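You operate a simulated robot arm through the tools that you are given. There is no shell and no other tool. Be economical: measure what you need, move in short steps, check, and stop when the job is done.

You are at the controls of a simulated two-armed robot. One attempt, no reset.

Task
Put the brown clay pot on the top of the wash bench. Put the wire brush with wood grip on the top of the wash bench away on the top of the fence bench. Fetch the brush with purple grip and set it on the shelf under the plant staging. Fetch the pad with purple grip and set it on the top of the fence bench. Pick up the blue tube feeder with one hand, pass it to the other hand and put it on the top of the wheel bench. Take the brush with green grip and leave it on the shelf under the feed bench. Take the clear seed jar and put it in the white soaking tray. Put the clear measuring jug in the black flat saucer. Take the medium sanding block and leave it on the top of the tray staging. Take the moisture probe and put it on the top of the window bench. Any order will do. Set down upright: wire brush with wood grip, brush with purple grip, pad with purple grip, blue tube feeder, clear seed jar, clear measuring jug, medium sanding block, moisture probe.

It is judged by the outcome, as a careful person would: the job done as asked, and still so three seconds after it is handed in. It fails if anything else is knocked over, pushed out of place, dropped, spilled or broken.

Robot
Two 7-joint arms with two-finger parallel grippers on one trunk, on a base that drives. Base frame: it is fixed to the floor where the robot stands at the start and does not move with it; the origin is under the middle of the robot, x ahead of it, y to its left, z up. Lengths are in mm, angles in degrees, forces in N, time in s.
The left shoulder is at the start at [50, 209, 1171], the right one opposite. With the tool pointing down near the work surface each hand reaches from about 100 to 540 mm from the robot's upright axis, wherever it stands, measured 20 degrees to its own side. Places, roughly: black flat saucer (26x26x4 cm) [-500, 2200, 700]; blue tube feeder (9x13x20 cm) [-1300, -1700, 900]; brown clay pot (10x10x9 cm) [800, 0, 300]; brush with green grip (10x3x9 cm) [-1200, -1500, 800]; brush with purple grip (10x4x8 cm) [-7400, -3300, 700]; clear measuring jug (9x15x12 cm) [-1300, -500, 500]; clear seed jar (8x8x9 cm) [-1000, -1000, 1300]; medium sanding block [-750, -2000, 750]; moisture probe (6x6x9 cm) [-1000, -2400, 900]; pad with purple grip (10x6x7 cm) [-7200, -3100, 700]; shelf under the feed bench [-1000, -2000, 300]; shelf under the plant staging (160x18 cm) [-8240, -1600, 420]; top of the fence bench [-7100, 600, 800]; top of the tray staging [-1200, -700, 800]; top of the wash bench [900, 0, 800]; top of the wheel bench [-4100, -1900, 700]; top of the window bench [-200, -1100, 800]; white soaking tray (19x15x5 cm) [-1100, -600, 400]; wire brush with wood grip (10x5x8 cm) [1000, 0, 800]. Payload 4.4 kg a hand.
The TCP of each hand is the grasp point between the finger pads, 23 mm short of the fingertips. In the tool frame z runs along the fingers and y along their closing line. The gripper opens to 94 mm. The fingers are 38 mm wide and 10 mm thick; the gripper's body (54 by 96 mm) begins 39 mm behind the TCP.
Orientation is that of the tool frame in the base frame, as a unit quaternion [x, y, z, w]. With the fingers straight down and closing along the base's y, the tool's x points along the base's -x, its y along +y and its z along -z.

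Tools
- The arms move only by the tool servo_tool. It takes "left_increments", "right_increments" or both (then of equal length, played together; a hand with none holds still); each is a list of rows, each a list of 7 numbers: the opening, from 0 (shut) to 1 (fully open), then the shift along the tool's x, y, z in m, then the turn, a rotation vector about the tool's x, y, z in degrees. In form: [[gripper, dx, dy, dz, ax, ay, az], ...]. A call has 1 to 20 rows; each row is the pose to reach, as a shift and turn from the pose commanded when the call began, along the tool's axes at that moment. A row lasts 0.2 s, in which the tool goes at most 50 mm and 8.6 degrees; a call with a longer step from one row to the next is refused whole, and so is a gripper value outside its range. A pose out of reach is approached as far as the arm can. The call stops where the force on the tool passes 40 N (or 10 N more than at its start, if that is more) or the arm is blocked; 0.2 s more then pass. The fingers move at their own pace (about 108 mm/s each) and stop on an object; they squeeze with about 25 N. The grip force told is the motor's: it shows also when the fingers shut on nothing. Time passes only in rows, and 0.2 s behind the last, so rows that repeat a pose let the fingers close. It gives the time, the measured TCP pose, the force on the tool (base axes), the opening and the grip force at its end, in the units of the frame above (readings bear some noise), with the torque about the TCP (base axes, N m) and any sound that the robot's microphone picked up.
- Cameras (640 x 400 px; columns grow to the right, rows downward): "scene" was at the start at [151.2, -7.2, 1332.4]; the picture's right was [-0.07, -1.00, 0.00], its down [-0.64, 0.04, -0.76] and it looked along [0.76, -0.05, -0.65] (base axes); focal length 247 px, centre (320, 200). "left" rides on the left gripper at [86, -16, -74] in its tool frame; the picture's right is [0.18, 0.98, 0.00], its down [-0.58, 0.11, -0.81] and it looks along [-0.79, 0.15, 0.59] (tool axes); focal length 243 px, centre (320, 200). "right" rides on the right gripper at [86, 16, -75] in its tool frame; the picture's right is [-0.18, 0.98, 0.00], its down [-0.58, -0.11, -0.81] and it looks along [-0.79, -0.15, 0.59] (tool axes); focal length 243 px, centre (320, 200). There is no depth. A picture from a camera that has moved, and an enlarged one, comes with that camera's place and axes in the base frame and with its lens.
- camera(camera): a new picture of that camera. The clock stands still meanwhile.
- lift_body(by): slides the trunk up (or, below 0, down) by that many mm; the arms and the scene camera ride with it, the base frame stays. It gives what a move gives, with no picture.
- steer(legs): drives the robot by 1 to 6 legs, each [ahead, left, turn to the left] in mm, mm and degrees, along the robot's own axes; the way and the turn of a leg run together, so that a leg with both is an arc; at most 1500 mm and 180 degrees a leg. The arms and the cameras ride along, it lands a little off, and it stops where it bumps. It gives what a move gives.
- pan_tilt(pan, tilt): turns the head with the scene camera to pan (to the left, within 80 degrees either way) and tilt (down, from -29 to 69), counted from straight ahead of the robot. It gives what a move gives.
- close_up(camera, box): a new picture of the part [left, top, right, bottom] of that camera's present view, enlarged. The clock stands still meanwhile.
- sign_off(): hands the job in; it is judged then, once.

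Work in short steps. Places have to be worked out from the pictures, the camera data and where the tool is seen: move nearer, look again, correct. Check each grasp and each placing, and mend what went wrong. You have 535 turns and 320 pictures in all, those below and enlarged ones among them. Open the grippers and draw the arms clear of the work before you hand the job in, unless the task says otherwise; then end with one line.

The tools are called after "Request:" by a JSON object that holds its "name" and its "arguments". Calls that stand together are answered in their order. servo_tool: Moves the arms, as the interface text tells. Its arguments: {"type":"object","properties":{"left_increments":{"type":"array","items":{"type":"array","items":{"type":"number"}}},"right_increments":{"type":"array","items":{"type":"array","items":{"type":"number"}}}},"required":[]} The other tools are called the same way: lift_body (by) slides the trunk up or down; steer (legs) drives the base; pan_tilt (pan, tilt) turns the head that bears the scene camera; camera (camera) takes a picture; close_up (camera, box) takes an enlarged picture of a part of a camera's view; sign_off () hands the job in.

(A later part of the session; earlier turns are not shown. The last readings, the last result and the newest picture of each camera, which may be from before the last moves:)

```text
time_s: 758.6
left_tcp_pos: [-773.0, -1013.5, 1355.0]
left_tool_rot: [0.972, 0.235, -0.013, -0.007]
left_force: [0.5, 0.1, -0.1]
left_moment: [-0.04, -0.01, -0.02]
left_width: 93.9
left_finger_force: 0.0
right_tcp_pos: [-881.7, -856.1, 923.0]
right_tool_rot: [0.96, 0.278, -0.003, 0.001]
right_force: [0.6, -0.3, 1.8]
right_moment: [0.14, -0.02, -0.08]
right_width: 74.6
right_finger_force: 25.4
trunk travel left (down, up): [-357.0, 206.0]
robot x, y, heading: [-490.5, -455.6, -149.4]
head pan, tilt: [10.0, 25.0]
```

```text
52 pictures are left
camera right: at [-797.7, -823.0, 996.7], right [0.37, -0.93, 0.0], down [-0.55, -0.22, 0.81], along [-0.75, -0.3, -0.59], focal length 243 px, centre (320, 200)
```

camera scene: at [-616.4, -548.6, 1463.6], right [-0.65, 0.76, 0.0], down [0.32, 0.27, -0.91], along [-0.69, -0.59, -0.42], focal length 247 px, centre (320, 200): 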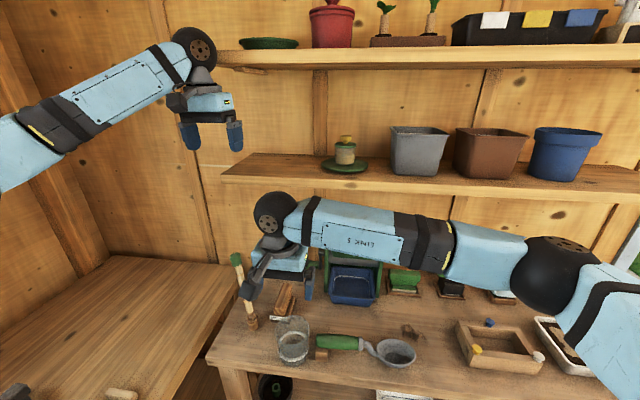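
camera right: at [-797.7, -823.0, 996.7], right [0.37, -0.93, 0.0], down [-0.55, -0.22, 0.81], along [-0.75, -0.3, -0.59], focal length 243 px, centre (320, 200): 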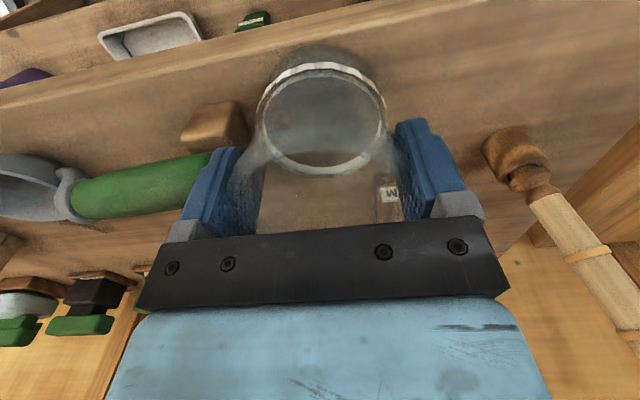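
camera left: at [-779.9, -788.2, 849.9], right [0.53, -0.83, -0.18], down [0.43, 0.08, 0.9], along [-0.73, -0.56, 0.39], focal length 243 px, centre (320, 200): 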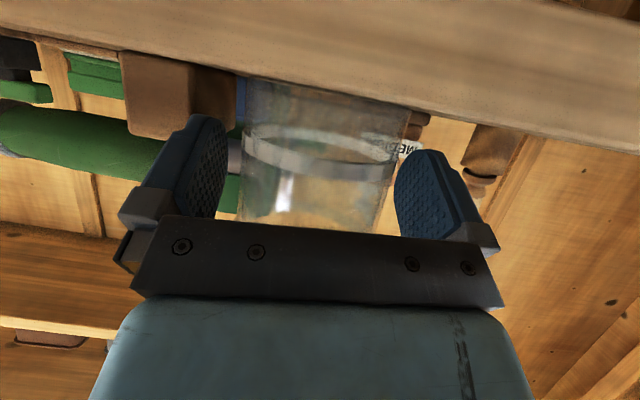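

Gripped top-down (75 mm). I lift 150 mm and back off 250, then bring the hand to its own side.

Request:
{"name": "servo_tool", "arguments": {"right_increments": [[0, 0, 0, -0.03, 0, 0, 0], [0, 0, 0, -0.07, 0, 0, 0], [0, 0, 0, -0.11, 0, 0, 0], [0, 0, 0, -0.15, 0, 0, 0]]}}

Request:
{"name": "steer", "arguments": {"legs": [[-250, 0, 0]]}}

Request:
{"name": "servo_tool", "arguments": {"right_increments": [[0, 0.01, -0.045, 0, 0, 0, 0], [0, 0.02, -0.09, 0, 0, 0, 0], [0, 0.03, -0.135, 0, 0, 0, 0], [0, 0.04, -0.18, 0, 0, 0, 0], [0, 0.05, -0.225, 0, 0, 0, 0], [0, 0.05, -0.27, 0, 0, 0, 0], [0, 0.05, -0.315, 0, 0, 0, 0], [0, 0.05, -0.35, 0, 0, 0, 0]]}}

Request:
{"name": "camera", "arguments": {"camera": "scene"}}

```text
time_s: 759.6
left_tcp_pos: [-773.2, -1013.2, 1354.4]
left_tool_rot: [0.972, 0.235, -0.013, -0.006]
left_force: [0.6, -0.2, -0.1]
left_moment: [-0.03, 0.02, 0.01]
left_width: 93.9
left_finger_force: 0.0
right_tcp_pos: [-880.4, -855.3, 1074.8]
right_tool_rot: [0.96, 0.279, -0.003, 0.001]
right_force: [0.4, 0.1, -0.1]
right_moment: [0.0, 0.01, -0.01]
right_width: 74.0
right_finger_force: 25.0
trunk travel left (down, up): [-357.0, 206.0]
robot x, y, heading: [-489.8, -453.8, -149.4]
head pan, tilt: [10.0, 25.0]
```

```text
time_s: 761.4
left_tcp_pos: [-560.3, -885.7, 1355.2]
left_tool_rot: [0.973, 0.232, -0.013, -0.006]
left_force: [0.6, 0.5, 0.0]
left_moment: [0.01, 0.0, 0.02]
left_width: 94.2
left_finger_force: 0.1
right_tcp_pos: [-669.2, -728.0, 1074.2]
right_tool_rot: [0.961, 0.277, -0.002, 0.001]
right_force: [0.0, 0.6, -0.7]
right_moment: [-0.03, 0.01, 0.02]
right_width: 74.3
right_finger_force: 25.1
trunk travel left (down, up): [-357.0, 206.0]
robot x, y, heading: [-279.2, -330.0, -150.0]
head pan, tilt: [10.0, 25.0]
```

```text
time_s: 763.2
left_tcp_pos: [-559.2, -884.3, 1355.8]
left_tool_rot: [0.972, 0.233, -0.013, -0.007]
left_force: [-0.5, 0.5, -0.1]
left_moment: [-0.02, -0.01, -0.03]
left_width: 94.0
left_finger_force: 0.1
right_tcp_pos: [-813.6, -401.5, 1073.8]
right_tool_rot: [0.961, 0.276, -0.002, 0.001]
right_force: [-0.5, -0.4, -0.5]
right_moment: [0.0, -0.01, -0.03]
right_width: 74.0
right_finger_force: 24.8
trunk travel left (down, up): [-357.0, 206.0]
robot x, y, heading: [-279.4, -328.7, -149.8]
head pan, tilt: [10.0, 25.0]
```

```text
51 pictures are left
camera scene: at [-405.3, -422.3, 1463.1], right [-0.64, 0.76, 0.0], down [0.32, 0.27, -0.91], along [-0.69, -0.58, -0.42], focal length 247 px, centre (320, 200)
```

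scene: 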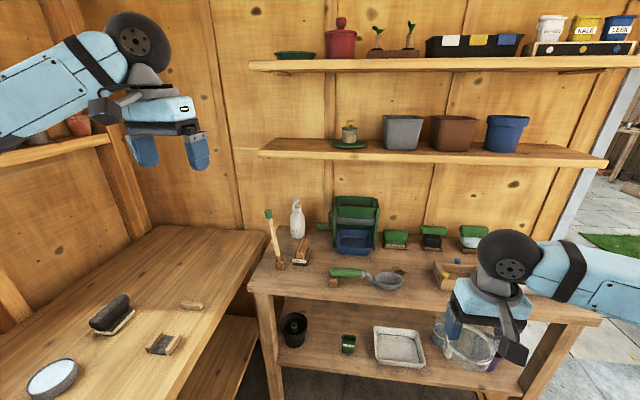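

The jar is in the right hand. Triangulated tray centre: [-1160, -612, 441]. I shift right 58, lower the trunk 345 and the arm 150 in front of the staging.

Request:
{"name": "steer", "arguments": {"legs": [[0, -58, 0]]}}

Request:
{"name": "lift_body", "arguments": {"by": -345}}

Request:
{"name": "servo_tool", "arguments": {"right_increments": [[0, -0.01, 0, 0.035, 0, 0, 0], [0, -0.02, 0, 0.07, 0, 0, 0], [0, -0.03, 0, 0.105, 0, 0, 0], [0, -0.04, 0, 0.145, 0, 0, 0]], "left_increments": [[1, 0.01, 0, -0.04, 0, 0, 0], [1, 0.02, 0, -0.08, 0, 0, 0], [1, 0.03, 0, -0.12, 0, 0, 0], [1, 0.04, 0, -0.16, 0, 0, 0]]}}

Request:
{"name": "pan_tilt", "arguments": {"pan": -5, "tilt": 35}}

Request:
{"name": "camera", "arguments": {"camera": "scene"}}

```text
time_s: 764.4
left_tcp_pos: [-586.6, -837.3, 1354.0]
left_tool_rot: [0.972, 0.233, -0.012, -0.007]
left_force: [0.4, 0.5, 0.2]
left_moment: [-0.01, 0.0, 0.0]
left_width: 94.2
left_finger_force: 0.1
right_tcp_pos: [-843.1, -353.3, 1072.3]
right_tool_rot: [0.961, 0.277, -0.002, 0.001]
right_force: [0.2, -0.1, -0.1]
right_moment: [0.01, -0.02, 0.02]
right_width: 73.8
right_finger_force: 25.2
trunk travel left (down, up): [-357.0, 206.0]
robot x, y, heading: [-302.3, -278.5, -149.8]
head pan, tilt: [10.0, 25.0]
```

```text
time_s: 767.8
left_tcp_pos: [-587.3, -830.5, 1015.8]
left_tool_rot: [0.972, 0.234, -0.014, -0.002]
left_force: [-0.6, 0.1, 0.3]
left_moment: [-0.01, -0.02, 0.0]
left_width: 94.2
left_finger_force: 0.1
right_tcp_pos: [-841.6, -349.7, 729.5]
right_tool_rot: [0.961, 0.277, -0.003, 0.005]
right_force: [0.1, -0.4, -0.3]
right_moment: [0.02, 0.02, 0.02]
right_width: 73.6
right_finger_force: 24.9
trunk travel left (down, up): [-12.0, 551.0]
robot x, y, heading: [-303.0, -279.5, -149.8]
head pan, tilt: [10.0, 25.0]
```

```text
time_s: 768.8
left_tcp_pos: [-545.5, -818.6, 1171.7]
left_tool_rot: [0.972, 0.233, -0.013, -0.007]
left_force: [0.6, -0.2, 0.3]
left_moment: [0.02, 0.0, 0.0]
left_width: 94.0
left_finger_force: 0.0
right_tcp_pos: [-875.7, -375.2, 580.7]
right_tool_rot: [0.961, 0.277, -0.002, 0.001]
right_force: [0.2, 0.1, -0.7]
right_moment: [-0.04, 0.01, -0.02]
right_width: 73.7
right_finger_force: 24.5
trunk travel left (down, up): [-12.0, 551.0]
robot x, y, heading: [-303.5, -280.4, -150.1]
head pan, tilt: [10.0, 25.0]
```

```text
time_s: 769.6
left_tcp_pos: [-546.6, -819.6, 1170.8]
left_tool_rot: [0.972, 0.233, -0.012, -0.006]
left_force: [-0.1, -0.7, -0.1]
left_moment: [0.01, 0.0, 0.02]
left_width: 94.1
left_finger_force: 0.0
right_tcp_pos: [-875.3, -375.8, 581.1]
right_tool_rot: [0.961, 0.276, -0.002, 0.001]
right_force: [0.6, 0.6, -1.3]
right_moment: [-0.04, 0.01, 0.02]
right_width: 73.6
right_finger_force: 24.9
trunk travel left (down, up): [-12.0, 551.0]
robot x, y, heading: [-304.9, -284.1, -149.8]
head pan, tilt: [-5.0, 35.0]
```

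```text
50 pictures are left
camera scene: at [-443.2, -352.2, 1102.3], right [-0.43, 0.9, 0.0], down [0.52, 0.24, -0.82], along [-0.74, -0.35, -0.57], focal length 247 px, centre (320, 200)
```

scene: 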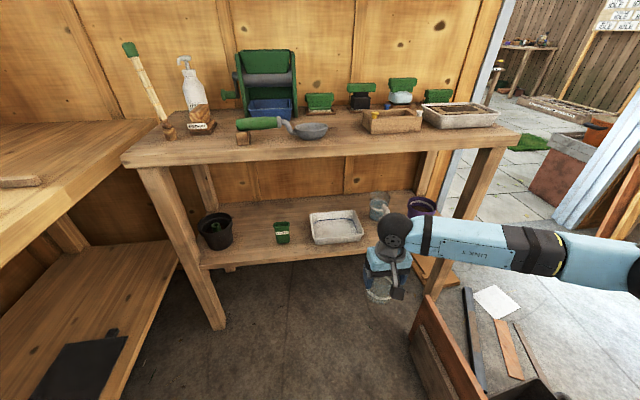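

Tray confirmed at [-1152, -612]. I shift the base 30 left (clear of the upright board) and the hand 35 left, then drive 330 ahead under the staging.

Request:
{"name": "steer", "arguments": {"legs": [[0, 30, 0]]}}

Request:
{"name": "servo_tool", "arguments": {"right_increments": [[0, 0, 0.035, 0, 0, 0, 0]]}}

Request:
{"name": "steer", "arguments": {"legs": [[270, 0, 0]]}}

Request:
{"name": "camera", "arguments": {"camera": "right"}}

Request:
{"name": "camera", "arguments": {"camera": "scene"}}

```text
time_s: 770.5
left_tcp_pos: [-530.6, -846.3, 1170.0]
left_tool_rot: [0.972, 0.234, -0.012, -0.007]
left_force: [0.7, -1.5, 0.5]
left_moment: [0.02, 0.03, 0.0]
left_width: 94.1
left_finger_force: 0.0
right_tcp_pos: [-860.9, -401.1, 581.3]
right_tool_rot: [0.961, 0.276, -0.002, 0.001]
right_force: [0.2, -0.1, -0.7]
right_moment: [0.02, 0.0, 0.03]
right_width: 73.6
right_finger_force: 24.9
trunk travel left (down, up): [-12.0, 551.0]
robot x, y, heading: [-288.6, -304.9, -149.9]
head pan, tilt: [-5.0, 35.0]
```

```text
time_s: 770.9
left_tcp_pos: [-531.0, -846.2, 1169.6]
left_tool_rot: [0.972, 0.233, -0.012, -0.008]
left_force: [0.2, -0.6, 0.5]
left_moment: [0.01, -0.05, 0.01]
left_width: 94.1
left_finger_force: 0.1
right_tcp_pos: [-844.1, -432.1, 580.7]
right_tool_rot: [0.961, 0.276, -0.004, 0.002]
right_force: [0.1, -0.2, 0.0]
right_moment: [-0.01, 0.01, -0.02]
right_width: 73.4
right_finger_force: 24.5
trunk travel left (down, up): [-12.0, 551.0]
robot x, y, heading: [-292.6, -305.0, -149.9]
head pan, tilt: [-5.0, 35.0]
```

```text
time_s: 772.8
left_tcp_pos: [-762.3, -981.4, 1169.7]
left_tool_rot: [0.972, 0.233, -0.012, -0.008]
left_force: [-0.2, -0.4, -1.3]
left_moment: [-0.02, -0.02, -0.03]
left_width: 94.1
left_finger_force: 0.0
right_tcp_pos: [-1075.7, -566.6, 581.6]
right_tool_rot: [0.961, 0.277, -0.002, 0.001]
right_force: [-0.6, 0.3, -1.3]
right_moment: [0.02, -0.03, 0.0]
right_width: 73.3
right_finger_force: 24.8
trunk travel left (down, up): [-12.0, 551.0]
robot x, y, heading: [-520.8, -437.7, -149.9]
head pan, tilt: [-5.0, 35.0]
```

```text
49 pictures are left
camera right: at [-992.3, -533.7, 655.1], right [0.37, -0.93, 0.0], down [-0.55, -0.22, 0.81], along [-0.75, -0.3, -0.59], focal length 243 px, centre (320, 200)
```

right: 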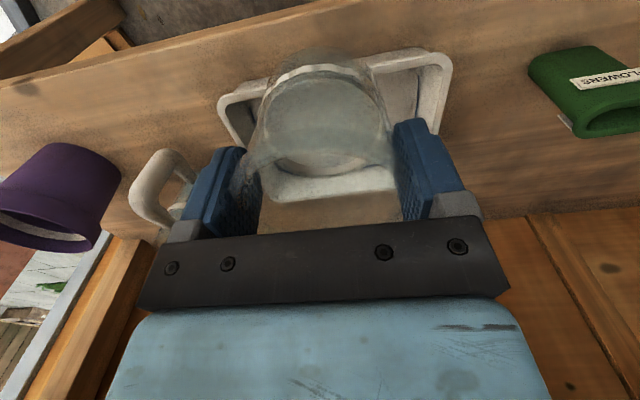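

```text
48 pictures are left
camera scene: at [-660.3, -513.5, 1102.1], right [-0.43, 0.9, 0.0], down [0.52, 0.24, -0.82], along [-0.74, -0.35, -0.57], focal length 247 px, centre (320, 200)
```

scene: 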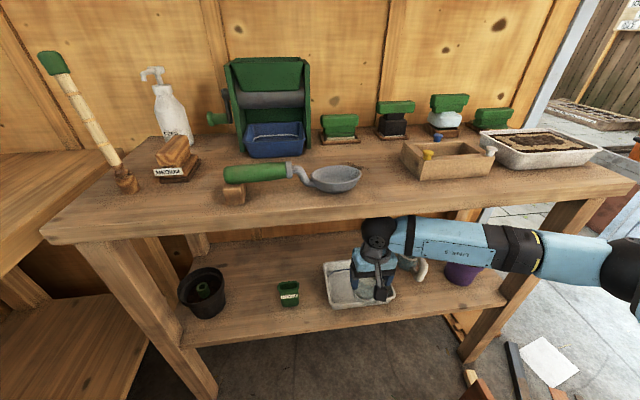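

Aligned with the tray (l≈50); the jug handle stays 75 mm clear. I drive 76 further and lower the jar into the tray.

Request:
{"name": "steer", "arguments": {"legs": [[76, 0, 0]]}}

Request:
{"name": "servo_tool", "arguments": {"right_increments": [[0, 0, 0, 0.03, 0, 0, 0], [0, 0, 0, 0.045, 0, 0, 0], [0, 0, 0, 0.052, 0, 0, 0], [0, 0, 0, 0.057, 0, 0, 0], [0, 0, 0, 0.062, 0, 0, 0], [0, 0, 0, 0.067, 0, 0, 0], [0, 0, 0, 0.072, 0, 0, 0], [0, 0, 0, 0.077, 0, 0, 0]]}}

Request:
{"name": "camera", "arguments": {"camera": "right"}}

```text
time_s: 773.9
left_tcp_pos: [-826.3, -1018.1, 1169.9]
left_tool_rot: [0.972, 0.234, -0.012, -0.008]
left_force: [-1.0, 0.4, 0.2]
left_moment: [-0.01, -0.07, 0.02]
left_width: 93.9
left_finger_force: 0.1
right_tcp_pos: [-1140.5, -605.7, 582.0]
right_tool_rot: [0.961, 0.278, -0.003, 0.0]
right_force: [-0.2, 0.2, -0.6]
right_moment: [-0.01, -0.01, 0.01]
right_width: 73.1
right_finger_force: 25.6
trunk travel left (down, up): [-12.0, 551.0]
robot x, y, heading: [-586.2, -477.8, -149.6]
head pan, tilt: [-5.0, 35.0]
```

```text
time_s: 775.7
left_tcp_pos: [-827.4, -1018.1, 1170.5]
left_tool_rot: [0.972, 0.234, -0.012, -0.007]
left_force: [-0.2, -0.5, 0.5]
left_moment: [0.01, -0.04, 0.02]
left_width: 94.1
left_finger_force: 0.2
right_tcp_pos: [-1139.1, -604.2, 503.6]
right_tool_rot: [0.961, 0.277, -0.003, 0.001]
right_force: [0.6, -0.4, -1.2]
right_moment: [-0.04, 0.0, 0.02]
right_width: 73.3
right_finger_force: 25.0
trunk travel left (down, up): [-12.0, 551.0]
robot x, y, heading: [-583.1, -477.5, -149.8]
head pan, tilt: [-5.0, 35.0]
```

```text
47 pictures are left
camera right: at [-1057.5, -571.6, 578.0], right [0.37, -0.93, 0.0], down [-0.55, -0.22, 0.81], along [-0.75, -0.3, -0.59], focal length 243 px, centre (320, 200)
```

right: 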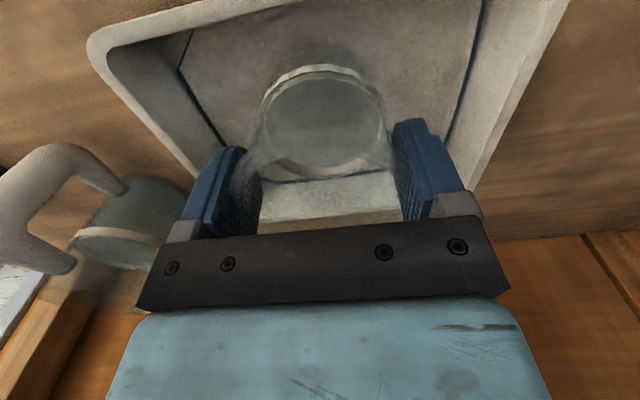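

Inside the tray, not touching yet. Continue down.

Request:
{"name": "servo_tool", "arguments": {"right_increments": [[0, 0, 0, 0.004, 0, 0, 0], [0, 0, 0, 0.008, 0, 0, 0], [0, 0, 0, 0.012, 0, 0, 0], [0, 0, 0, 0.016, 0, 0, 0], [0, 0, 0, 0.02, 0, 0, 0], [0, 0, 0, 0.024, 0, 0, 0], [0, 0, 0, 0.028, 0, 0, 0]]}}

```text
time_s: 776.6
left_tcp_pos: [-826.1, -1018.0, 1171.4]
left_tool_rot: [0.972, 0.234, -0.013, -0.007]
left_force: [-0.1, -0.5, -0.4]
left_moment: [0.03, 0.0, -0.02]
left_width: 93.8
left_finger_force: 0.1
right_tcp_pos: [-1139.5, -607.2, 496.8]
right_tool_rot: [0.961, 0.277, -0.006, 0.004]
right_force: [4.3, 3.2, 23.1]
right_moment: [0.83, 0.09, -0.17]
right_width: 73.2
right_finger_force: 24.9
trunk travel left (down, up): [-12.0, 551.0]
robot x, y, heading: [-589.8, -479.0, -149.9]
head pan, tilt: [-5.0, 35.0]
stopped in row 4 (right hand): the force on the tool passed its limit at 44 N (the readings are from after the stop); the commanded pose is now the measured one
```

Contact. I open and rise straight up.

Request:
{"name": "servo_tool", "arguments": {"right_increments": [[0.82, 0, 0, -0.001, 0, 0, 0], [0.9, 0, 0, -0.001, 0, 0, 0], [1, 0, 0, -0.002, 0, 0, 0], [1, 0, 0, -0.02, 0, 0, 0], [1, 0, 0, -0.05, 0, 0, 0], [1, 0, 0, -0.085, 0, 0, 0]]}}

Request:
{"name": "camera", "arguments": {"camera": "right"}}

```text
time_s: 778.0
left_tcp_pos: [-828.0, -1017.3, 1167.8]
left_tool_rot: [0.972, 0.235, -0.011, -0.006]
left_force: [-0.3, -0.9, 0.7]
left_moment: [-0.04, -0.02, 0.02]
left_width: 94.1
left_finger_force: 0.0
right_tcp_pos: [-1137.9, -604.2, 573.2]
right_tool_rot: [0.96, 0.278, 0.0, 0.001]
right_force: [-0.7, 0.0, -0.2]
right_moment: [0.0, 0.01, -0.04]
right_width: 94.2
right_finger_force: 0.0
trunk travel left (down, up): [-12.0, 551.0]
robot x, y, heading: [-586.8, -478.1, -149.6]
head pan, tilt: [-5.0, 35.0]
```

```text
46 pictures are left
camera right: at [-1055.8, -571.2, 647.8], right [0.37, -0.93, 0.0], down [-0.55, -0.22, 0.81], along [-0.75, -0.3, -0.59], focal length 243 px, centre (320, 200)
```

right: 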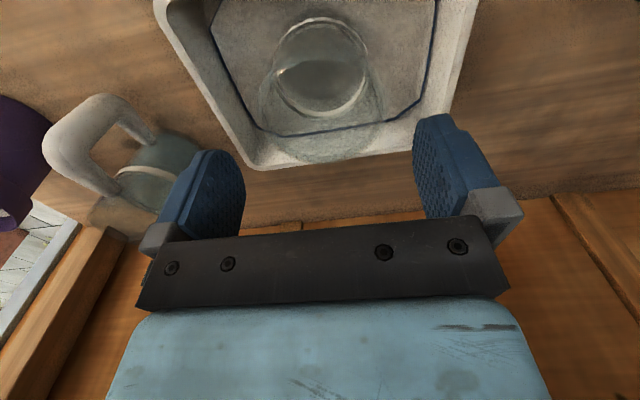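

The jar stands upright in the soaking tray. Next the measuring jug just right of it. I back 120 mm and shift the hand right 150 for a clear wrist view.

Request:
{"name": "steer", "arguments": {"legs": [[-120, 0, 0]]}}

Request:
{"name": "servo_tool", "arguments": {"right_increments": [[1, 0, -0.045, -0.005, 0, 0, 0], [1, 0, -0.09, -0.01, 0, 0, 0], [1, 0, -0.135, -0.02, 0, 0, 0]]}}

Request:
{"name": "camera", "arguments": {"camera": "right"}}

Request:
{"name": "close_up", "arguments": {"camera": "scene", "box": [280, 180, 480, 330]}}

```text
time_s: 779.2
left_tcp_pos: [-719.3, -956.2, 1171.4]
left_tool_rot: [0.972, 0.235, -0.013, -0.007]
left_force: [0.7, 0.2, 0.2]
left_moment: [0.04, 0.01, -0.01]
left_width: 94.0
left_finger_force: 0.1
right_tcp_pos: [-1034.4, -544.1, 579.7]
right_tool_rot: [0.96, 0.279, -0.005, 0.003]
right_force: [-0.1, 0.2, -0.2]
right_moment: [0.0, 0.0, 0.0]
right_width: 94.2
right_finger_force: 0.0
trunk travel left (down, up): [-12.0, 551.0]
robot x, y, heading: [-478.6, -417.2, -149.4]
head pan, tilt: [-5.0, 35.0]
```

```text
time_s: 780.0
left_tcp_pos: [-719.6, -956.6, 1171.9]
left_tool_rot: [0.972, 0.235, -0.014, -0.007]
left_force: [-1.2, 0.9, 0.3]
left_moment: [0.02, 0.0, 0.0]
left_width: 93.8
left_finger_force: 0.0
right_tcp_pos: [-1105.2, -428.1, 597.9]
right_tool_rot: [0.96, 0.279, -0.004, 0.002]
right_force: [0.7, -0.3, -0.2]
right_moment: [-0.01, -0.01, 0.03]
right_width: 93.8
right_finger_force: 0.1
trunk travel left (down, up): [-12.0, 551.0]
robot x, y, heading: [-479.6, -416.3, -149.7]
head pan, tilt: [-5.0, 35.0]
```

```text
45 pictures are left
camera right: at [-1021.9, -394.7, 671.4], right [0.37, -0.93, 0.0], down [-0.54, -0.21, 0.81], along [-0.75, -0.3, -0.58], focal length 243 px, centre (320, 200)
```

right: 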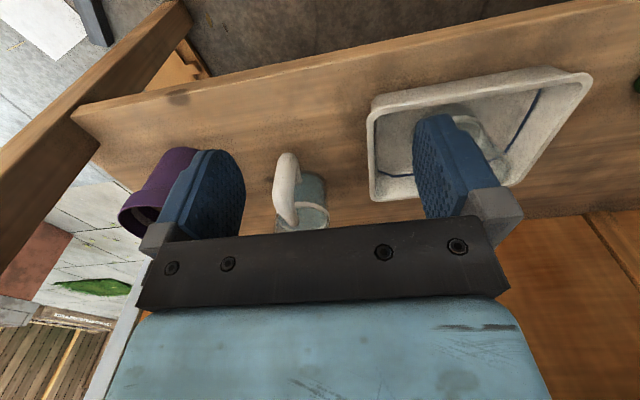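

```text
2.67 times, centred on (380, 255) of scene
camera zoom: at [-618.8, -489.0, 1102.3], right [-0.43, 0.9, 0.0], down [0.52, 0.25, -0.82], along [-0.74, -0.35, -0.57], focal length 659 px, centre (160, 53)
```

zoom: 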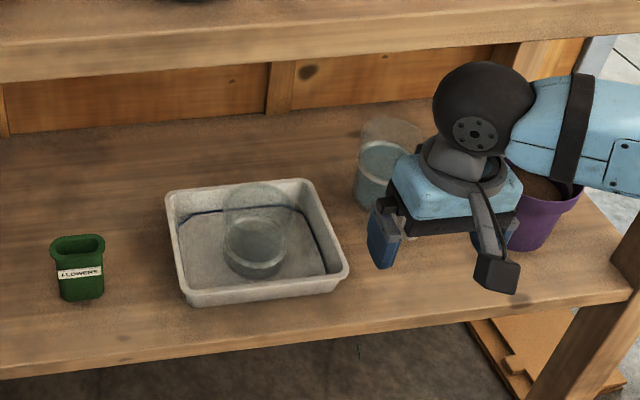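

Jug (half full of water) is at ≈[-1310, -494], deeper than the tray. I set the opening to 50%, keep the tips just above its rim, and drive 165 ahead to pinch its left wall.

Request:
{"name": "servo_tool", "arguments": {"right_increments": [[0.5, 0, 0.0, 0.005, 0, 0, 0], [0.5, 0, 0.0, 0.005, 0, 0, 0]]}}

Request:
{"name": "steer", "arguments": {"legs": [[150, 0, 0]]}}

Request:
{"name": "camera", "arguments": {"camera": "right"}}

Request:
{"name": "close_up", "arguments": {"camera": "scene", "box": [320, 180, 520, 330]}}

```text
time_s: 780.6
left_tcp_pos: [-720.2, -956.2, 1171.2]
left_tool_rot: [0.972, 0.235, -0.013, -0.007]
left_force: [-0.4, 0.9, -1.1]
left_moment: [0.02, -0.01, -0.02]
left_width: 93.9
left_finger_force: 0.1
right_tcp_pos: [-1104.7, -429.4, 593.7]
right_tool_rot: [0.961, 0.278, -0.004, 0.002]
right_force: [-0.2, 0.0, -0.1]
right_moment: [0.01, 0.02, 0.02]
right_width: 47.1
right_finger_force: 0.0
trunk travel left (down, up): [-12.0, 551.0]
robot x, y, heading: [-479.3, -412.6, -149.4]
head pan, tilt: [-5.0, 35.0]
```

```text
time_s: 782.0
left_tcp_pos: [-852.6, -1025.8, 1172.1]
left_tool_rot: [0.972, 0.236, -0.01, -0.003]
left_force: [-0.6, 0.6, -0.1]
left_moment: [0.01, 0.04, 0.02]
left_width: 94.0
left_finger_force: 0.0
right_tcp_pos: [-1231.1, -500.5, 582.0]
right_tool_rot: [0.96, 0.28, 0.004, 0.004]
right_force: [0.2, 0.4, -0.5]
right_moment: [-0.01, 0.02, 0.02]
right_width: 47.7
right_finger_force: 0.1
trunk travel left (down, up): [-12.0, 551.0]
robot x, y, heading: [-608.9, -490.0, -149.5]
head pan, tilt: [-5.0, 35.0]
```

```text
43 pictures are left
camera right: at [-1149.3, -466.7, 656.7], right [0.37, -0.93, 0.01], down [-0.56, -0.22, 0.8], along [-0.74, -0.3, -0.6], focal length 243 px, centre (320, 200)
```

right: 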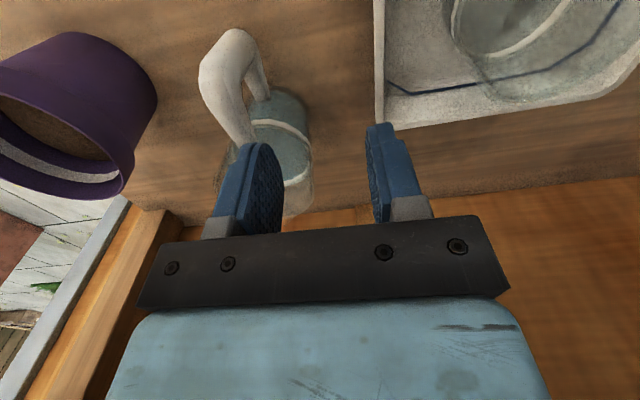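

```text
2.67 times, centred on (420, 255) of scene
camera zoom: at [-751.5, -558.4, 1100.9], right [-0.43, 0.9, -0.01], down [0.52, 0.24, -0.82], along [-0.74, -0.36, -0.58], focal length 659 px, centre (53, 53)
```

zoom: 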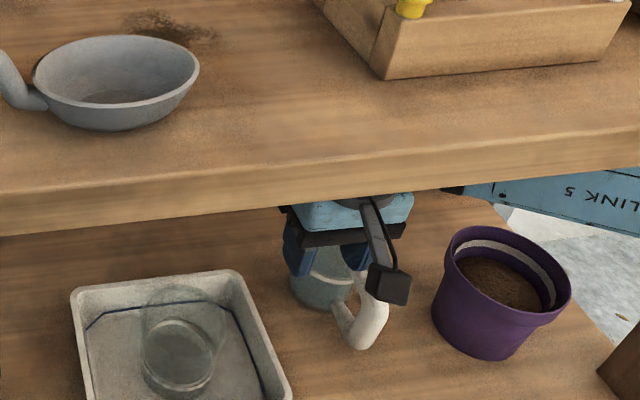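

The forearm is pressing the staging's underside (hand pushed down 11 mm). I back out 70 mm and pitch the hand 25° (lower, further-back wrist) before approaching again.

Request:
{"name": "steer", "arguments": {"legs": [[-80, 0, 0]]}}

Request:
{"name": "servo_tool", "arguments": {"right_increments": [[0.5, 0, 0, 0, 0, -8, 0], [0.5, 0, 0, 0, 0, -16, 0], [0.5, 0, 0, 0, 0, -24, 0], [0.5, 0, 0, 0, 0, -28, 0]]}}

Request:
{"name": "steer", "arguments": {"legs": [[90, 0, 0]]}}

Request:
{"name": "camera", "arguments": {"camera": "right"}}

```text
time_s: 783.0
left_tcp_pos: [-777.9, -991.7, 1172.2]
left_tool_rot: [0.972, 0.236, -0.013, -0.007]
left_force: [-0.1, -0.5, -0.1]
left_moment: [0.01, 0.01, 0.02]
left_width: 94.0
left_finger_force: 0.1
right_tcp_pos: [-1162.1, -463.1, 587.6]
right_tool_rot: [0.96, 0.28, 0.001, -0.001]
right_force: [-0.1, -0.2, 1.0]
right_moment: [-0.03, 0.03, -0.03]
right_width: 46.9
right_finger_force: 0.0
trunk travel left (down, up): [-12.0, 551.0]
robot x, y, heading: [-539.8, -449.5, -149.8]
head pan, tilt: [-5.0, 35.0]
```

```text
time_s: 784.0
left_tcp_pos: [-778.9, -991.4, 1171.3]
left_tool_rot: [0.972, 0.236, -0.013, -0.007]
left_force: [0.2, -0.5, -0.4]
left_moment: [0.03, -0.01, 0.02]
left_width: 93.9
left_finger_force: 0.1
right_tcp_pos: [-1161.5, -462.9, 586.9]
right_tool_rot: [0.932, 0.271, -0.232, 0.067]
right_force: [-0.9, 0.4, -0.5]
right_moment: [0.04, -0.01, 0.04]
right_width: 47.0
right_finger_force: 0.0
trunk travel left (down, up): [-12.0, 551.0]
robot x, y, heading: [-539.3, -451.2, -149.4]
head pan, tilt: [-5.0, 35.0]
```

```text
time_s: 785.2
left_tcp_pos: [-859.4, -1037.2, 1170.3]
left_tool_rot: [0.972, 0.234, -0.013, -0.007]
left_force: [-0.4, -0.5, -0.3]
left_moment: [0.04, -0.02, 0.01]
left_width: 93.9
left_finger_force: 0.0
right_tcp_pos: [-1239.8, -507.3, 585.7]
right_tool_rot: [0.932, 0.271, -0.231, 0.068]
right_force: [0.1, -0.8, 1.0]
right_moment: [0.0, 0.0, 0.0]
right_width: 46.9
right_finger_force: 0.1
trunk travel left (down, up): [-12.0, 551.0]
robot x, y, heading: [-617.8, -495.4, -149.6]
head pan, tilt: [-5.0, 35.0]
```

```text
41 pictures are left
camera right: at [-1136.7, -461.2, 611.3], right [0.39, -0.92, 0.09], down [-0.18, 0.02, 0.98], along [-0.9, -0.4, -0.15], focal length 243 px, centre (320, 200)
```

right: 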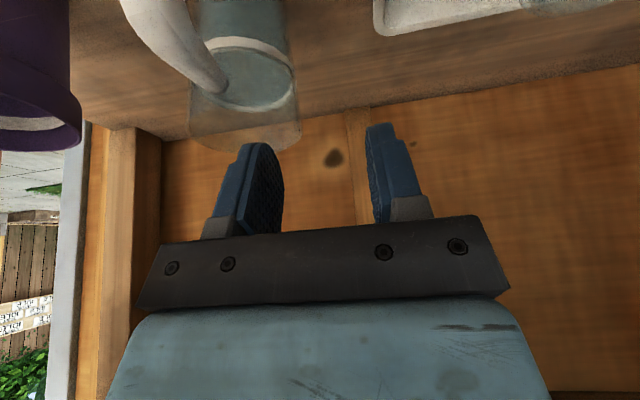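

Jug rim: centre [-1290, -481], z≈532, Ø≈75. I move 30 mm forward and 10 right, over its left wall, then check.

Request:
{"name": "servo_tool", "arguments": {"right_increments": [[0.5, -0.0265, -0.01, 0.014, 0, 0, 0], [0.5, -0.016, -0.01, 0.034, 0, 0, 0]]}}

Request:
{"name": "camera", "arguments": {"camera": "right"}}

```text
time_s: 785.8
left_tcp_pos: [-858.0, -1037.5, 1171.3]
left_tool_rot: [0.972, 0.235, -0.013, -0.007]
left_force: [0.1, 0.1, -0.1]
left_moment: [-0.02, 0.03, -0.01]
left_width: 94.2
left_finger_force: 0.0
right_tcp_pos: [-1270.6, -513.4, 563.1]
right_tool_rot: [0.932, 0.271, -0.231, 0.067]
right_force: [0.3, -0.5, -0.4]
right_moment: [0.0, 0.02, 0.01]
right_width: 46.8
right_finger_force: 0.2
trunk travel left (down, up): [-12.0, 551.0]
robot x, y, heading: [-616.8, -498.6, -149.7]
head pan, tilt: [-5.0, 35.0]
```

```text
40 pictures are left
camera right: at [-1167.4, -467.1, 588.5], right [0.39, -0.92, 0.09], down [-0.18, 0.02, 0.98], along [-0.9, -0.4, -0.15], focal length 243 px, centre (320, 200)
```

right: 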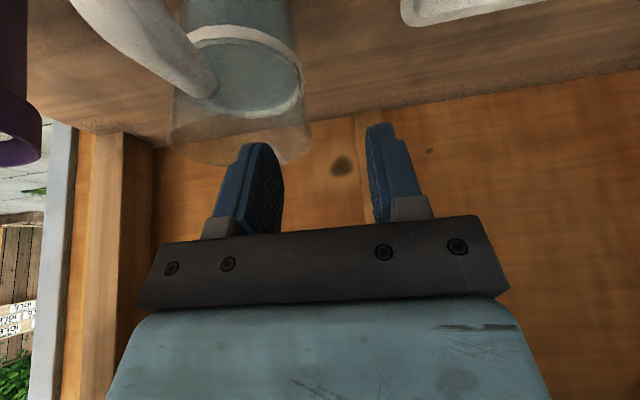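

Aligned: the wall is at the TCP. I lower 35 mm to straddle it and close.

Request:
{"name": "servo_tool", "arguments": {"right_increments": [[0.5, 0.008, 0, 0.015, 0, 0, 0], [0.5, 0.0165, 0, 0.031, 0, 0, 0], [0.25, 0.0165, 0, 0.031, 0, 0, 0], [0, 0.0165, 0, 0.031, 0, 0, 0], [0, 0.0165, 0, 0.031, 0, 0, 0]]}}

Request:
{"name": "camera", "arguments": {"camera": "right"}}

```text
time_s: 786.2
left_tcp_pos: [-856.9, -1037.2, 1172.3]
left_tool_rot: [0.972, 0.236, -0.013, -0.007]
left_force: [-0.3, 0.6, -0.1]
left_moment: [-0.02, -0.03, 0.01]
left_width: 94.0
left_finger_force: 0.1
right_tcp_pos: [-1272.9, -515.6, 559.5]
right_tool_rot: [0.93, 0.27, -0.239, 0.071]
right_force: [4.6, 3.5, 21.7]
right_moment: [0.56, 0.03, -0.14]
right_width: 46.5
right_finger_force: 0.1
trunk travel left (down, up): [-12.0, 551.0]
robot x, y, heading: [-618.9, -493.9, -149.7]
head pan, tilt: [-5.0, 35.0]
stopped in row 2 (right hand): the force on the tool passed its limit at 51 N (the readings are from after the stop); the commanded pose is now the measured one
```

```text
39 pictures are left
camera right: at [-1169.0, -469.0, 582.5], right [0.39, -0.92, 0.09], down [-0.16, 0.03, 0.99], along [-0.91, -0.4, -0.14], focal length 243 px, centre (320, 200)
```

right: 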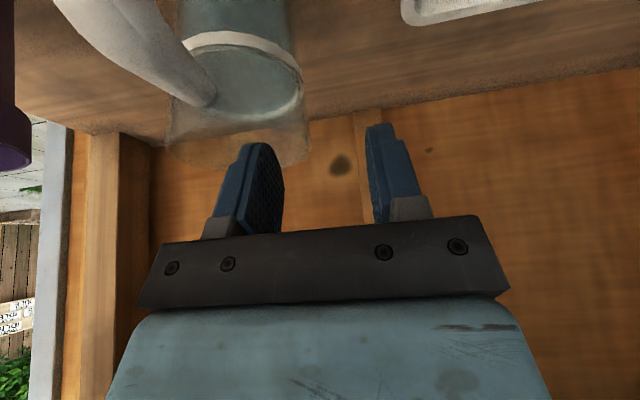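

The inner finger landed on the near rim: the jug is ~28 mm deeper (Ø≈89, rim z≈520). I raise 12 mm, move 30 forward and 8 right, and descend again.

Request:
{"name": "servo_tool", "arguments": {"right_increments": [[0.5, -0.006, 0, -0.011, 0, 0, 0], [0.5, -0.019, -0.004, -0.004, 0, 0, 0], [0.5, -0.0325, -0.008, 0.0035, 0, 0, 0]]}}

Request:
{"name": "camera", "arguments": {"camera": "right"}}

```text
time_s: 787.0
left_tcp_pos: [-857.2, -1037.4, 1171.1]
left_tool_rot: [0.972, 0.234, -0.012, -0.007]
left_force: [0.4, 0.5, 0.1]
left_moment: [0.03, -0.02, 0.03]
left_width: 94.0
left_finger_force: 0.1
right_tcp_pos: [-1300.2, -524.2, 569.5]
right_tool_rot: [0.931, 0.27, -0.235, 0.069]
right_force: [0.2, -0.1, 0.4]
right_moment: [-0.04, 0.0, 0.01]
right_width: 47.3
right_finger_force: 0.2
trunk travel left (down, up): [-12.0, 551.0]
robot x, y, heading: [-616.9, -495.0, -149.7]
head pan, tilt: [-5.0, 35.0]
```

```text
38 pictures are left
camera right: at [-1197.9, -478.2, 592.2], right [0.39, -0.92, 0.09], down [-0.17, 0.02, 0.99], along [-0.91, -0.4, -0.14], focal length 243 px, centre (320, 200)
```

right: 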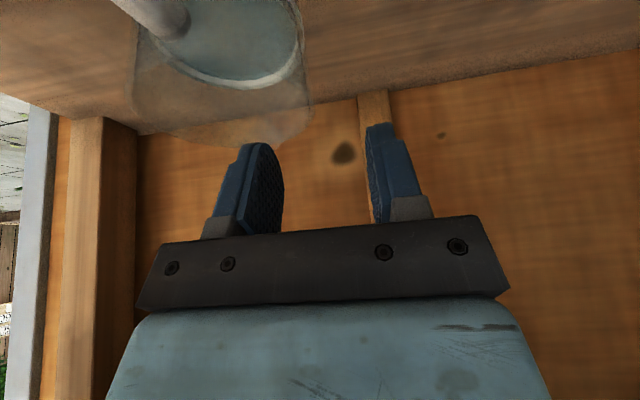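

Geometry now consistent (rim centre [-1318, -483], Ø89). I descend 50 mm in steps.

Request:
{"name": "servo_tool", "arguments": {"right_increments": [[0.5, 0.0095, 0, 0.0176, 0, 0, 0], [0.5, 0.0165, 0, 0.031, 0, 0, 0], [0.5, 0.0235, 0, 0.044, 0, 0, 0]]}}

Request:
{"name": "camera", "arguments": {"camera": "right"}}

```text
time_s: 787.8
left_tcp_pos: [-857.5, -1038.7, 1170.5]
left_tool_rot: [0.972, 0.235, -0.012, -0.007]
left_force: [0.9, -0.3, 0.1]
left_moment: [0.01, 0.02, 0.02]
left_width: 94.1
left_finger_force: 0.0
right_tcp_pos: [-1302.5, -524.5, 517.8]
right_tool_rot: [0.931, 0.271, -0.236, 0.069]
right_force: [0.3, -0.4, -0.2]
right_moment: [-0.04, 0.03, 0.01]
right_width: 47.0
right_finger_force: 0.0
trunk travel left (down, up): [-12.0, 551.0]
robot x, y, heading: [-618.2, -493.7, -149.7]
head pan, tilt: [-5.0, 35.0]
```

```text
37 pictures are left
camera right: at [-1198.3, -478.5, 541.2], right [0.39, -0.92, 0.09], down [-0.17, 0.03, 0.99], along [-0.91, -0.4, -0.14], focal length 243 px, centre (320, 200)
```

right: 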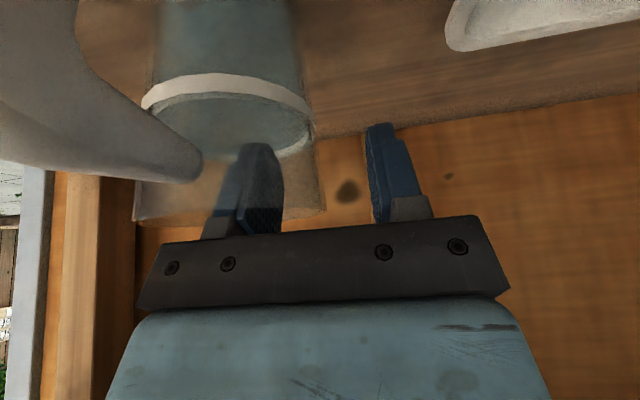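

The inner finger is inside the jug, no contact force. Close on the wall.

Request:
{"name": "servo_tool", "arguments": {"right_increments": [[0.3, 0, 0, 0, 0, 0, 0], [0.1, 0, 0, 0, 0, 0, 0], [0, 0, 0, 0, 0, 0, 0], [0, 0, 0, 0, 0, 0, 0]]}}

Request:
{"name": "lift_body", "arguments": {"by": 35}}

Request:
{"name": "camera", "arguments": {"camera": "right"}}

```text
time_s: 788.8
left_tcp_pos: [-859.1, -1037.9, 1172.5]
left_tool_rot: [0.972, 0.235, -0.013, -0.007]
left_force: [-0.2, 0.3, 0.0]
left_moment: [0.03, -0.01, -0.03]
left_width: 94.0
left_finger_force: 0.1
right_tcp_pos: [-1301.6, -525.0, 518.6]
right_tool_rot: [0.931, 0.27, -0.236, 0.07]
right_force: [-1.3, 1.2, -0.2]
right_moment: [0.12, 0.01, 0.03]
right_width: 16.6
right_finger_force: 24.8
trunk travel left (down, up): [-12.0, 551.0]
robot x, y, heading: [-617.9, -497.7, -149.4]
head pan, tilt: [-5.0, 35.0]
```

```text
time_s: 789.6
left_tcp_pos: [-858.9, -1037.5, 1206.0]
left_tool_rot: [0.972, 0.235, -0.012, -0.006]
left_force: [0.3, -0.5, -0.5]
left_moment: [0.03, -0.01, -0.01]
left_width: 93.9
left_finger_force: 0.0
right_tcp_pos: [-1301.1, -524.9, 552.0]
right_tool_rot: [0.931, 0.271, -0.235, 0.069]
right_force: [0.6, -1.3, -4.1]
right_moment: [-0.13, -0.02, -0.02]
right_width: 14.8
right_finger_force: 24.8
trunk travel left (down, up): [-47.0, 516.0]
robot x, y, heading: [-616.9, -494.7, -149.7]
head pan, tilt: [-5.0, 35.0]
```

```text
36 pictures are left
camera right: at [-1198.3, -478.8, 576.0], right [0.39, -0.92, 0.09], down [-0.17, 0.02, 0.99], along [-0.91, -0.4, -0.14], focal length 243 px, centre (320, 200)
```

right: 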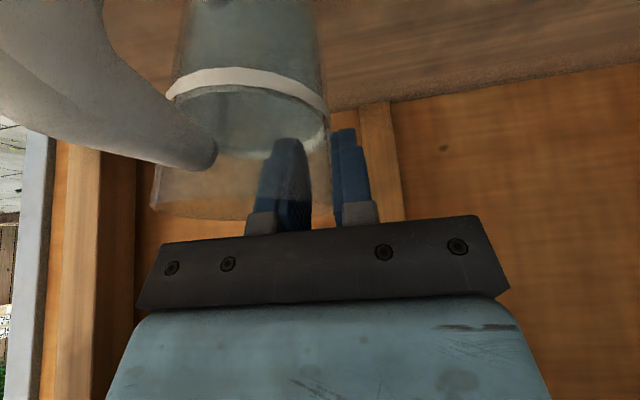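

Jug lifted level. I back straight out 330.

Request:
{"name": "steer", "arguments": {"legs": [[-340, 0, 0]]}}

Request:
{"name": "camera", "arguments": {"camera": "scene"}}

```text
time_s: 791.8
left_tcp_pos: [-571.7, -868.0, 1206.3]
left_tool_rot: [0.972, 0.233, -0.012, -0.006]
left_force: [-0.3, -0.3, -0.1]
left_moment: [0.01, 0.01, 0.02]
left_width: 93.9
left_finger_force: 0.2
right_tcp_pos: [-1014.0, -354.9, 552.7]
right_tool_rot: [0.931, 0.268, -0.237, 0.07]
right_force: [0.3, -0.1, -3.7]
right_moment: [-0.12, 0.02, -0.02]
right_width: 14.6
right_finger_force: 24.8
trunk travel left (down, up): [-47.0, 516.0]
robot x, y, heading: [-332.3, -331.8, -150.0]
head pan, tilt: [-5.0, 35.0]
```

```text
35 pictures are left
camera scene: at [-469.2, -401.6, 1137.3], right [-0.42, 0.91, 0.0], down [0.52, 0.24, -0.82], along [-0.74, -0.35, -0.57], focal length 247 px, centre (320, 200)
```

scene: 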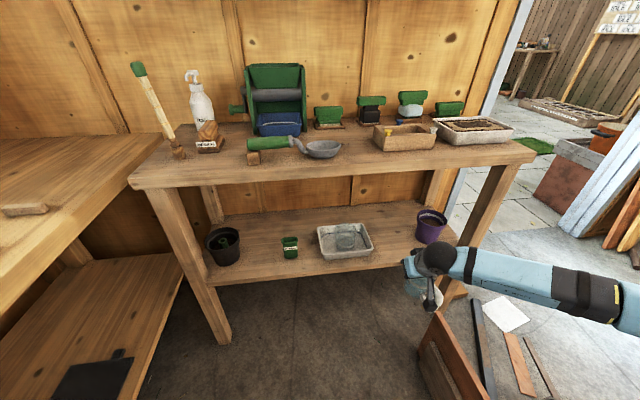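

All good behind. I raise the trunk 350 and drive back around the pile toward the crate with the black saucer.

Request:
{"name": "lift_body", "arguments": {"by": 350}}

Request:
{"name": "steer", "arguments": {"legs": [[-310, 0, 0], [0, -1020, 0], [80, -320, 0], [150, -550, 0], [0, -560, 0]]}}

Request:
{"name": "camera", "arguments": {"camera": "right"}}

```text
time_s: 795.2
left_tcp_pos: [-573.4, -868.9, 1556.7]
left_tool_rot: [0.973, 0.232, -0.012, -0.008]
left_force: [-0.3, -0.3, 0.3]
left_moment: [0.01, -0.01, 0.0]
left_width: 94.1
left_finger_force: 0.1
right_tcp_pos: [-1014.2, -355.0, 901.9]
right_tool_rot: [0.932, 0.268, -0.235, 0.068]
right_force: [0.8, -0.6, -2.4]
right_moment: [-0.1, 0.02, -0.01]
right_width: 14.7
right_finger_force: 24.9
trunk travel left (down, up): [-397.0, 166.0]
robot x, y, heading: [-328.7, -329.0, -149.9]
head pan, tilt: [-5.0, 35.0]
```

```text
time_s: 819.0
left_tcp_pos: [-1739.3, 1258.9, 1555.5]
left_tool_rot: [0.97, 0.241, -0.012, -0.007]
left_force: [0.3, 0.3, 0.5]
left_moment: [0.02, -0.02, -0.04]
left_width: 93.9
left_finger_force: 0.0
right_tcp_pos: [-2190.2, 1765.8, 901.7]
right_tool_rot: [0.929, 0.277, -0.235, 0.071]
right_force: [0.1, 0.2, -4.0]
right_moment: [-0.15, -0.01, -0.03]
right_width: 13.9
right_finger_force: 25.5
trunk travel left (down, up): [-397.0, 166.0]
robot x, y, heading: [-1507.1, 1804.5, -148.9]
head pan, tilt: [-5.0, 35.0]
```

```text
34 pictures are left
camera right: at [-2086.4, 1813.4, 926.2], right [0.4, -0.91, 0.09], down [-0.17, 0.02, 0.99], along [-0.9, -0.41, -0.14], focal length 243 px, centre (320, 200)
```

right: 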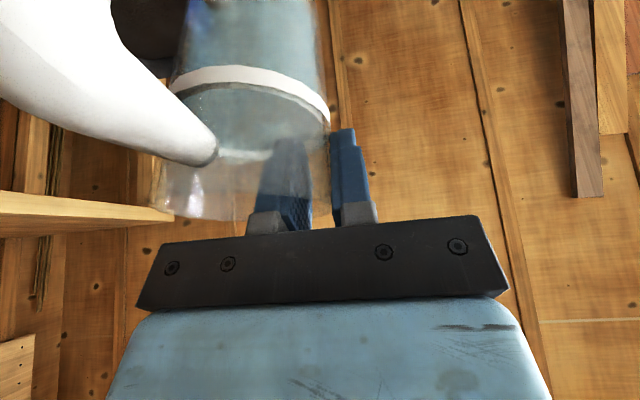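

Jug is steady. A table is close on the right, so I raise 160, pull the hand in 240 mm, and turn left 180° (away from the table).

Request:
{"name": "lift_body", "arguments": {"by": 160}}

Request:
{"name": "servo_tool", "arguments": {"right_increments": [[0, 0.035, 0, -0.0186, 0, 0, 0], [0, 0.07, 0, -0.037, 0, 0, 0], [0, 0.105, 0, -0.056, 0, 0, 0], [0, 0.14, 0, -0.074, 0, 0, 0], [0, 0.175, 0, -0.093, 0, 0, 0], [0, 0.2, 0, -0.107, 0, 0, 0]]}}

Request:
{"name": "steer", "arguments": {"legs": [[0, 0, 90], [0, 0, 89]]}}

Request:
{"name": "pan_tilt", "arguments": {"pan": 0, "tilt": 40}}

Request:
{"name": "camera", "arguments": {"camera": "scene"}}

```text
time_s: 820.8
left_tcp_pos: [-1741.9, 1258.6, 1715.2]
left_tool_rot: [0.971, 0.241, -0.012, -0.007]
left_force: [0.4, 0.2, -0.7]
left_moment: [0.0, -0.02, 0.0]
left_width: 93.7
left_finger_force: 0.0
right_tcp_pos: [-2189.5, 1766.4, 1061.1]
right_tool_rot: [0.929, 0.277, -0.235, 0.071]
right_force: [0.2, -0.3, -2.7]
right_moment: [-0.16, 0.0, 0.0]
right_width: 13.6
right_finger_force: 25.1
trunk travel left (down, up): [-557.0, 6.0]
robot x, y, heading: [-1504.6, 1801.7, -148.8]
head pan, tilt: [-5.0, 35.0]
```

```text
time_s: 822.2
left_tcp_pos: [-1738.0, 1259.8, 1715.7]
left_tool_rot: [0.97, 0.241, -0.013, -0.007]
left_force: [0.4, -0.4, -0.2]
left_moment: [-0.01, -0.01, -0.01]
left_width: 94.0
left_finger_force: 0.0
right_tcp_pos: [-1999.1, 1890.4, 1060.7]
right_tool_rot: [0.929, 0.276, -0.236, 0.071]
right_force: [0.0, 0.0, -3.0]
right_moment: [-0.14, 0.05, 0.01]
right_width: 13.7
right_finger_force: 24.6
trunk travel left (down, up): [-557.0, 6.0]
robot x, y, heading: [-1507.4, 1800.0, -149.2]
head pan, tilt: [-5.0, 35.0]
```

```text
time_s: 830.2
left_tcp_pos: [-1264.7, 2342.3, 1715.7]
left_tool_rot: [-0.234, 0.972, -0.007, 0.012]
left_force: [0.2, -0.2, 0.3]
left_moment: [0.05, 0.03, 0.01]
left_width: 94.1
left_finger_force: 0.1
right_tcp_pos: [-1013.7, 1707.5, 1059.3]
right_tool_rot: [-0.27, 0.931, 0.069, 0.236]
right_force: [-0.6, -0.3, -3.4]
right_moment: [0.1, 0.0, 0.0]
right_width: 13.2
right_finger_force: 24.9
trunk travel left (down, up): [-557.0, 6.0]
robot x, y, heading: [-1503.5, 1802.2, 30.0]
head pan, tilt: [-5.0, 35.0]
```

```text
time_s: 830.9
left_tcp_pos: [-1264.8, 2342.5, 1715.5]
left_tool_rot: [-0.235, 0.972, -0.008, 0.012]
left_force: [-0.8, 0.1, 0.2]
left_moment: [-0.01, -0.02, -0.01]
left_width: 94.1
left_finger_force: 0.0
right_tcp_pos: [-1013.8, 1707.5, 1061.3]
right_tool_rot: [-0.27, 0.931, 0.069, 0.235]
right_force: [-0.6, -0.1, -3.5]
right_moment: [0.07, -0.02, 0.01]
right_width: 13.3
right_finger_force: 25.3
trunk travel left (down, up): [-557.0, 6.0]
robot x, y, heading: [-1507.1, 1800.0, 30.4]
head pan, tilt: [0.0, 40.0]
```

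```text
33 pictures are left
camera scene: at [-1375.0, 1877.6, 1639.7], right [0.5, -0.86, 0.0], down [-0.56, -0.32, -0.77], along [0.66, 0.39, -0.64], focal length 247 px, centre (320, 200)
```

scene: 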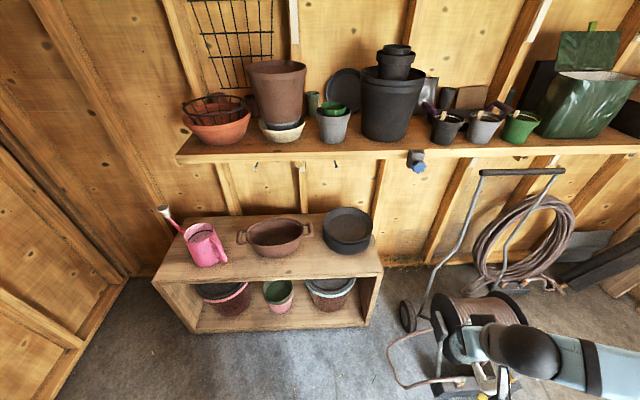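

The black saucer sits at the right end of the crate, ≈[-475, 2240]. Zoom in.

Request:
{"name": "close_up", "arguments": {"camera": "scene", "box": [230, 180, 410, 300]}}

```text
3.33 times, centred on (320, 240) of scene
camera zoom: at [-1375.0, 1877.6, 1639.7], right [0.5, -0.86, 0.0], down [-0.56, -0.32, -0.77], along [0.66, 0.39, -0.64], focal length 824 px, centre (320, 67)
```

zoom: 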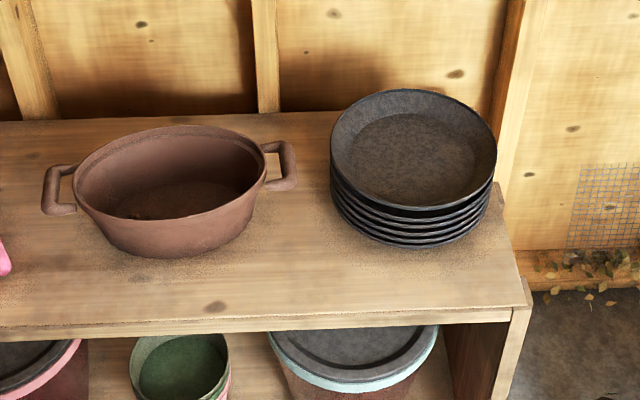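

It's a stack; the top saucer's centre is ≈[-537, 2207], floor z≈705. I lower the trunk 215 and drive 400 ahead, keeping under the wall shelf.

Request:
{"name": "lift_body", "arguments": {"by": -205}}

Request:
{"name": "steer", "arguments": {"legs": [[390, 0, 0]]}}

Request:
{"name": "camera", "arguments": {"camera": "scene"}}

Request:
{"name": "camera", "arguments": {"camera": "right"}}

```text
time_s: 833.1
left_tcp_pos: [-1265.1, 2341.7, 1510.8]
left_tool_rot: [-0.234, 0.972, -0.007, 0.013]
left_force: [-0.1, -0.5, -0.2]
left_moment: [0.03, 0.0, 0.03]
left_width: 94.1
left_finger_force: 0.0
right_tcp_pos: [-1013.7, 1708.0, 856.0]
right_tool_rot: [-0.27, 0.931, 0.069, 0.235]
right_force: [-0.4, -0.1, -3.1]
right_moment: [0.13, -0.04, -0.03]
right_width: 13.4
right_finger_force: 25.0
trunk travel left (down, up): [-352.0, 211.0]
robot x, y, heading: [-1506.4, 1804.8, 30.4]
head pan, tilt: [0.0, 40.0]
```

```text
time_s: 835.5
left_tcp_pos: [-936.3, 2540.8, 1510.7]
left_tool_rot: [-0.238, 0.971, -0.006, 0.013]
left_force: [0.6, 0.9, -0.3]
left_moment: [0.01, 0.01, -0.01]
left_width: 94.0
left_finger_force: 0.1
right_tcp_pos: [-678.4, 1908.7, 856.2]
right_tool_rot: [-0.275, 0.93, 0.07, 0.235]
right_force: [0.1, 0.5, -3.0]
right_moment: [0.12, -0.02, 0.02]
right_width: 13.4
right_finger_force: 24.8
trunk travel left (down, up): [-352.0, 211.0]
robot x, y, heading: [-1174.8, 1998.3, 30.8]
head pan, tilt: [0.0, 40.0]
```

```text
31 pictures are left
camera scene: at [-1042.4, 2075.3, 1434.7], right [0.51, -0.86, 0.0], down [-0.55, -0.33, -0.77], along [0.66, 0.39, -0.64], focal length 247 px, centre (320, 200)
```

scene: 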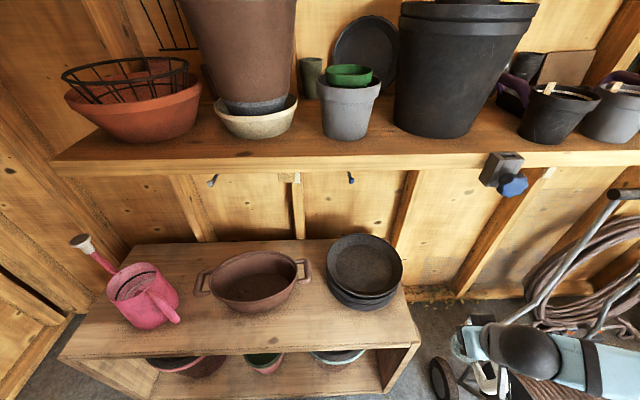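

```text
30 pictures are left
camera right: at [-781.3, 1862.0, 879.8], right [-0.4, 0.91, 0.09], down [0.17, -0.02, 0.99], along [0.9, 0.41, -0.14], focal length 243 px, centre (320, 200)
```

right: 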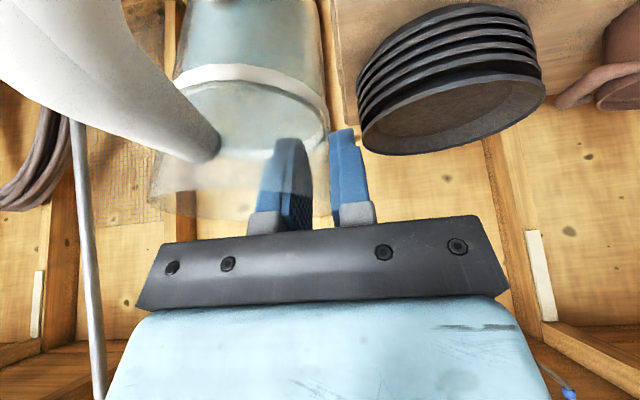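

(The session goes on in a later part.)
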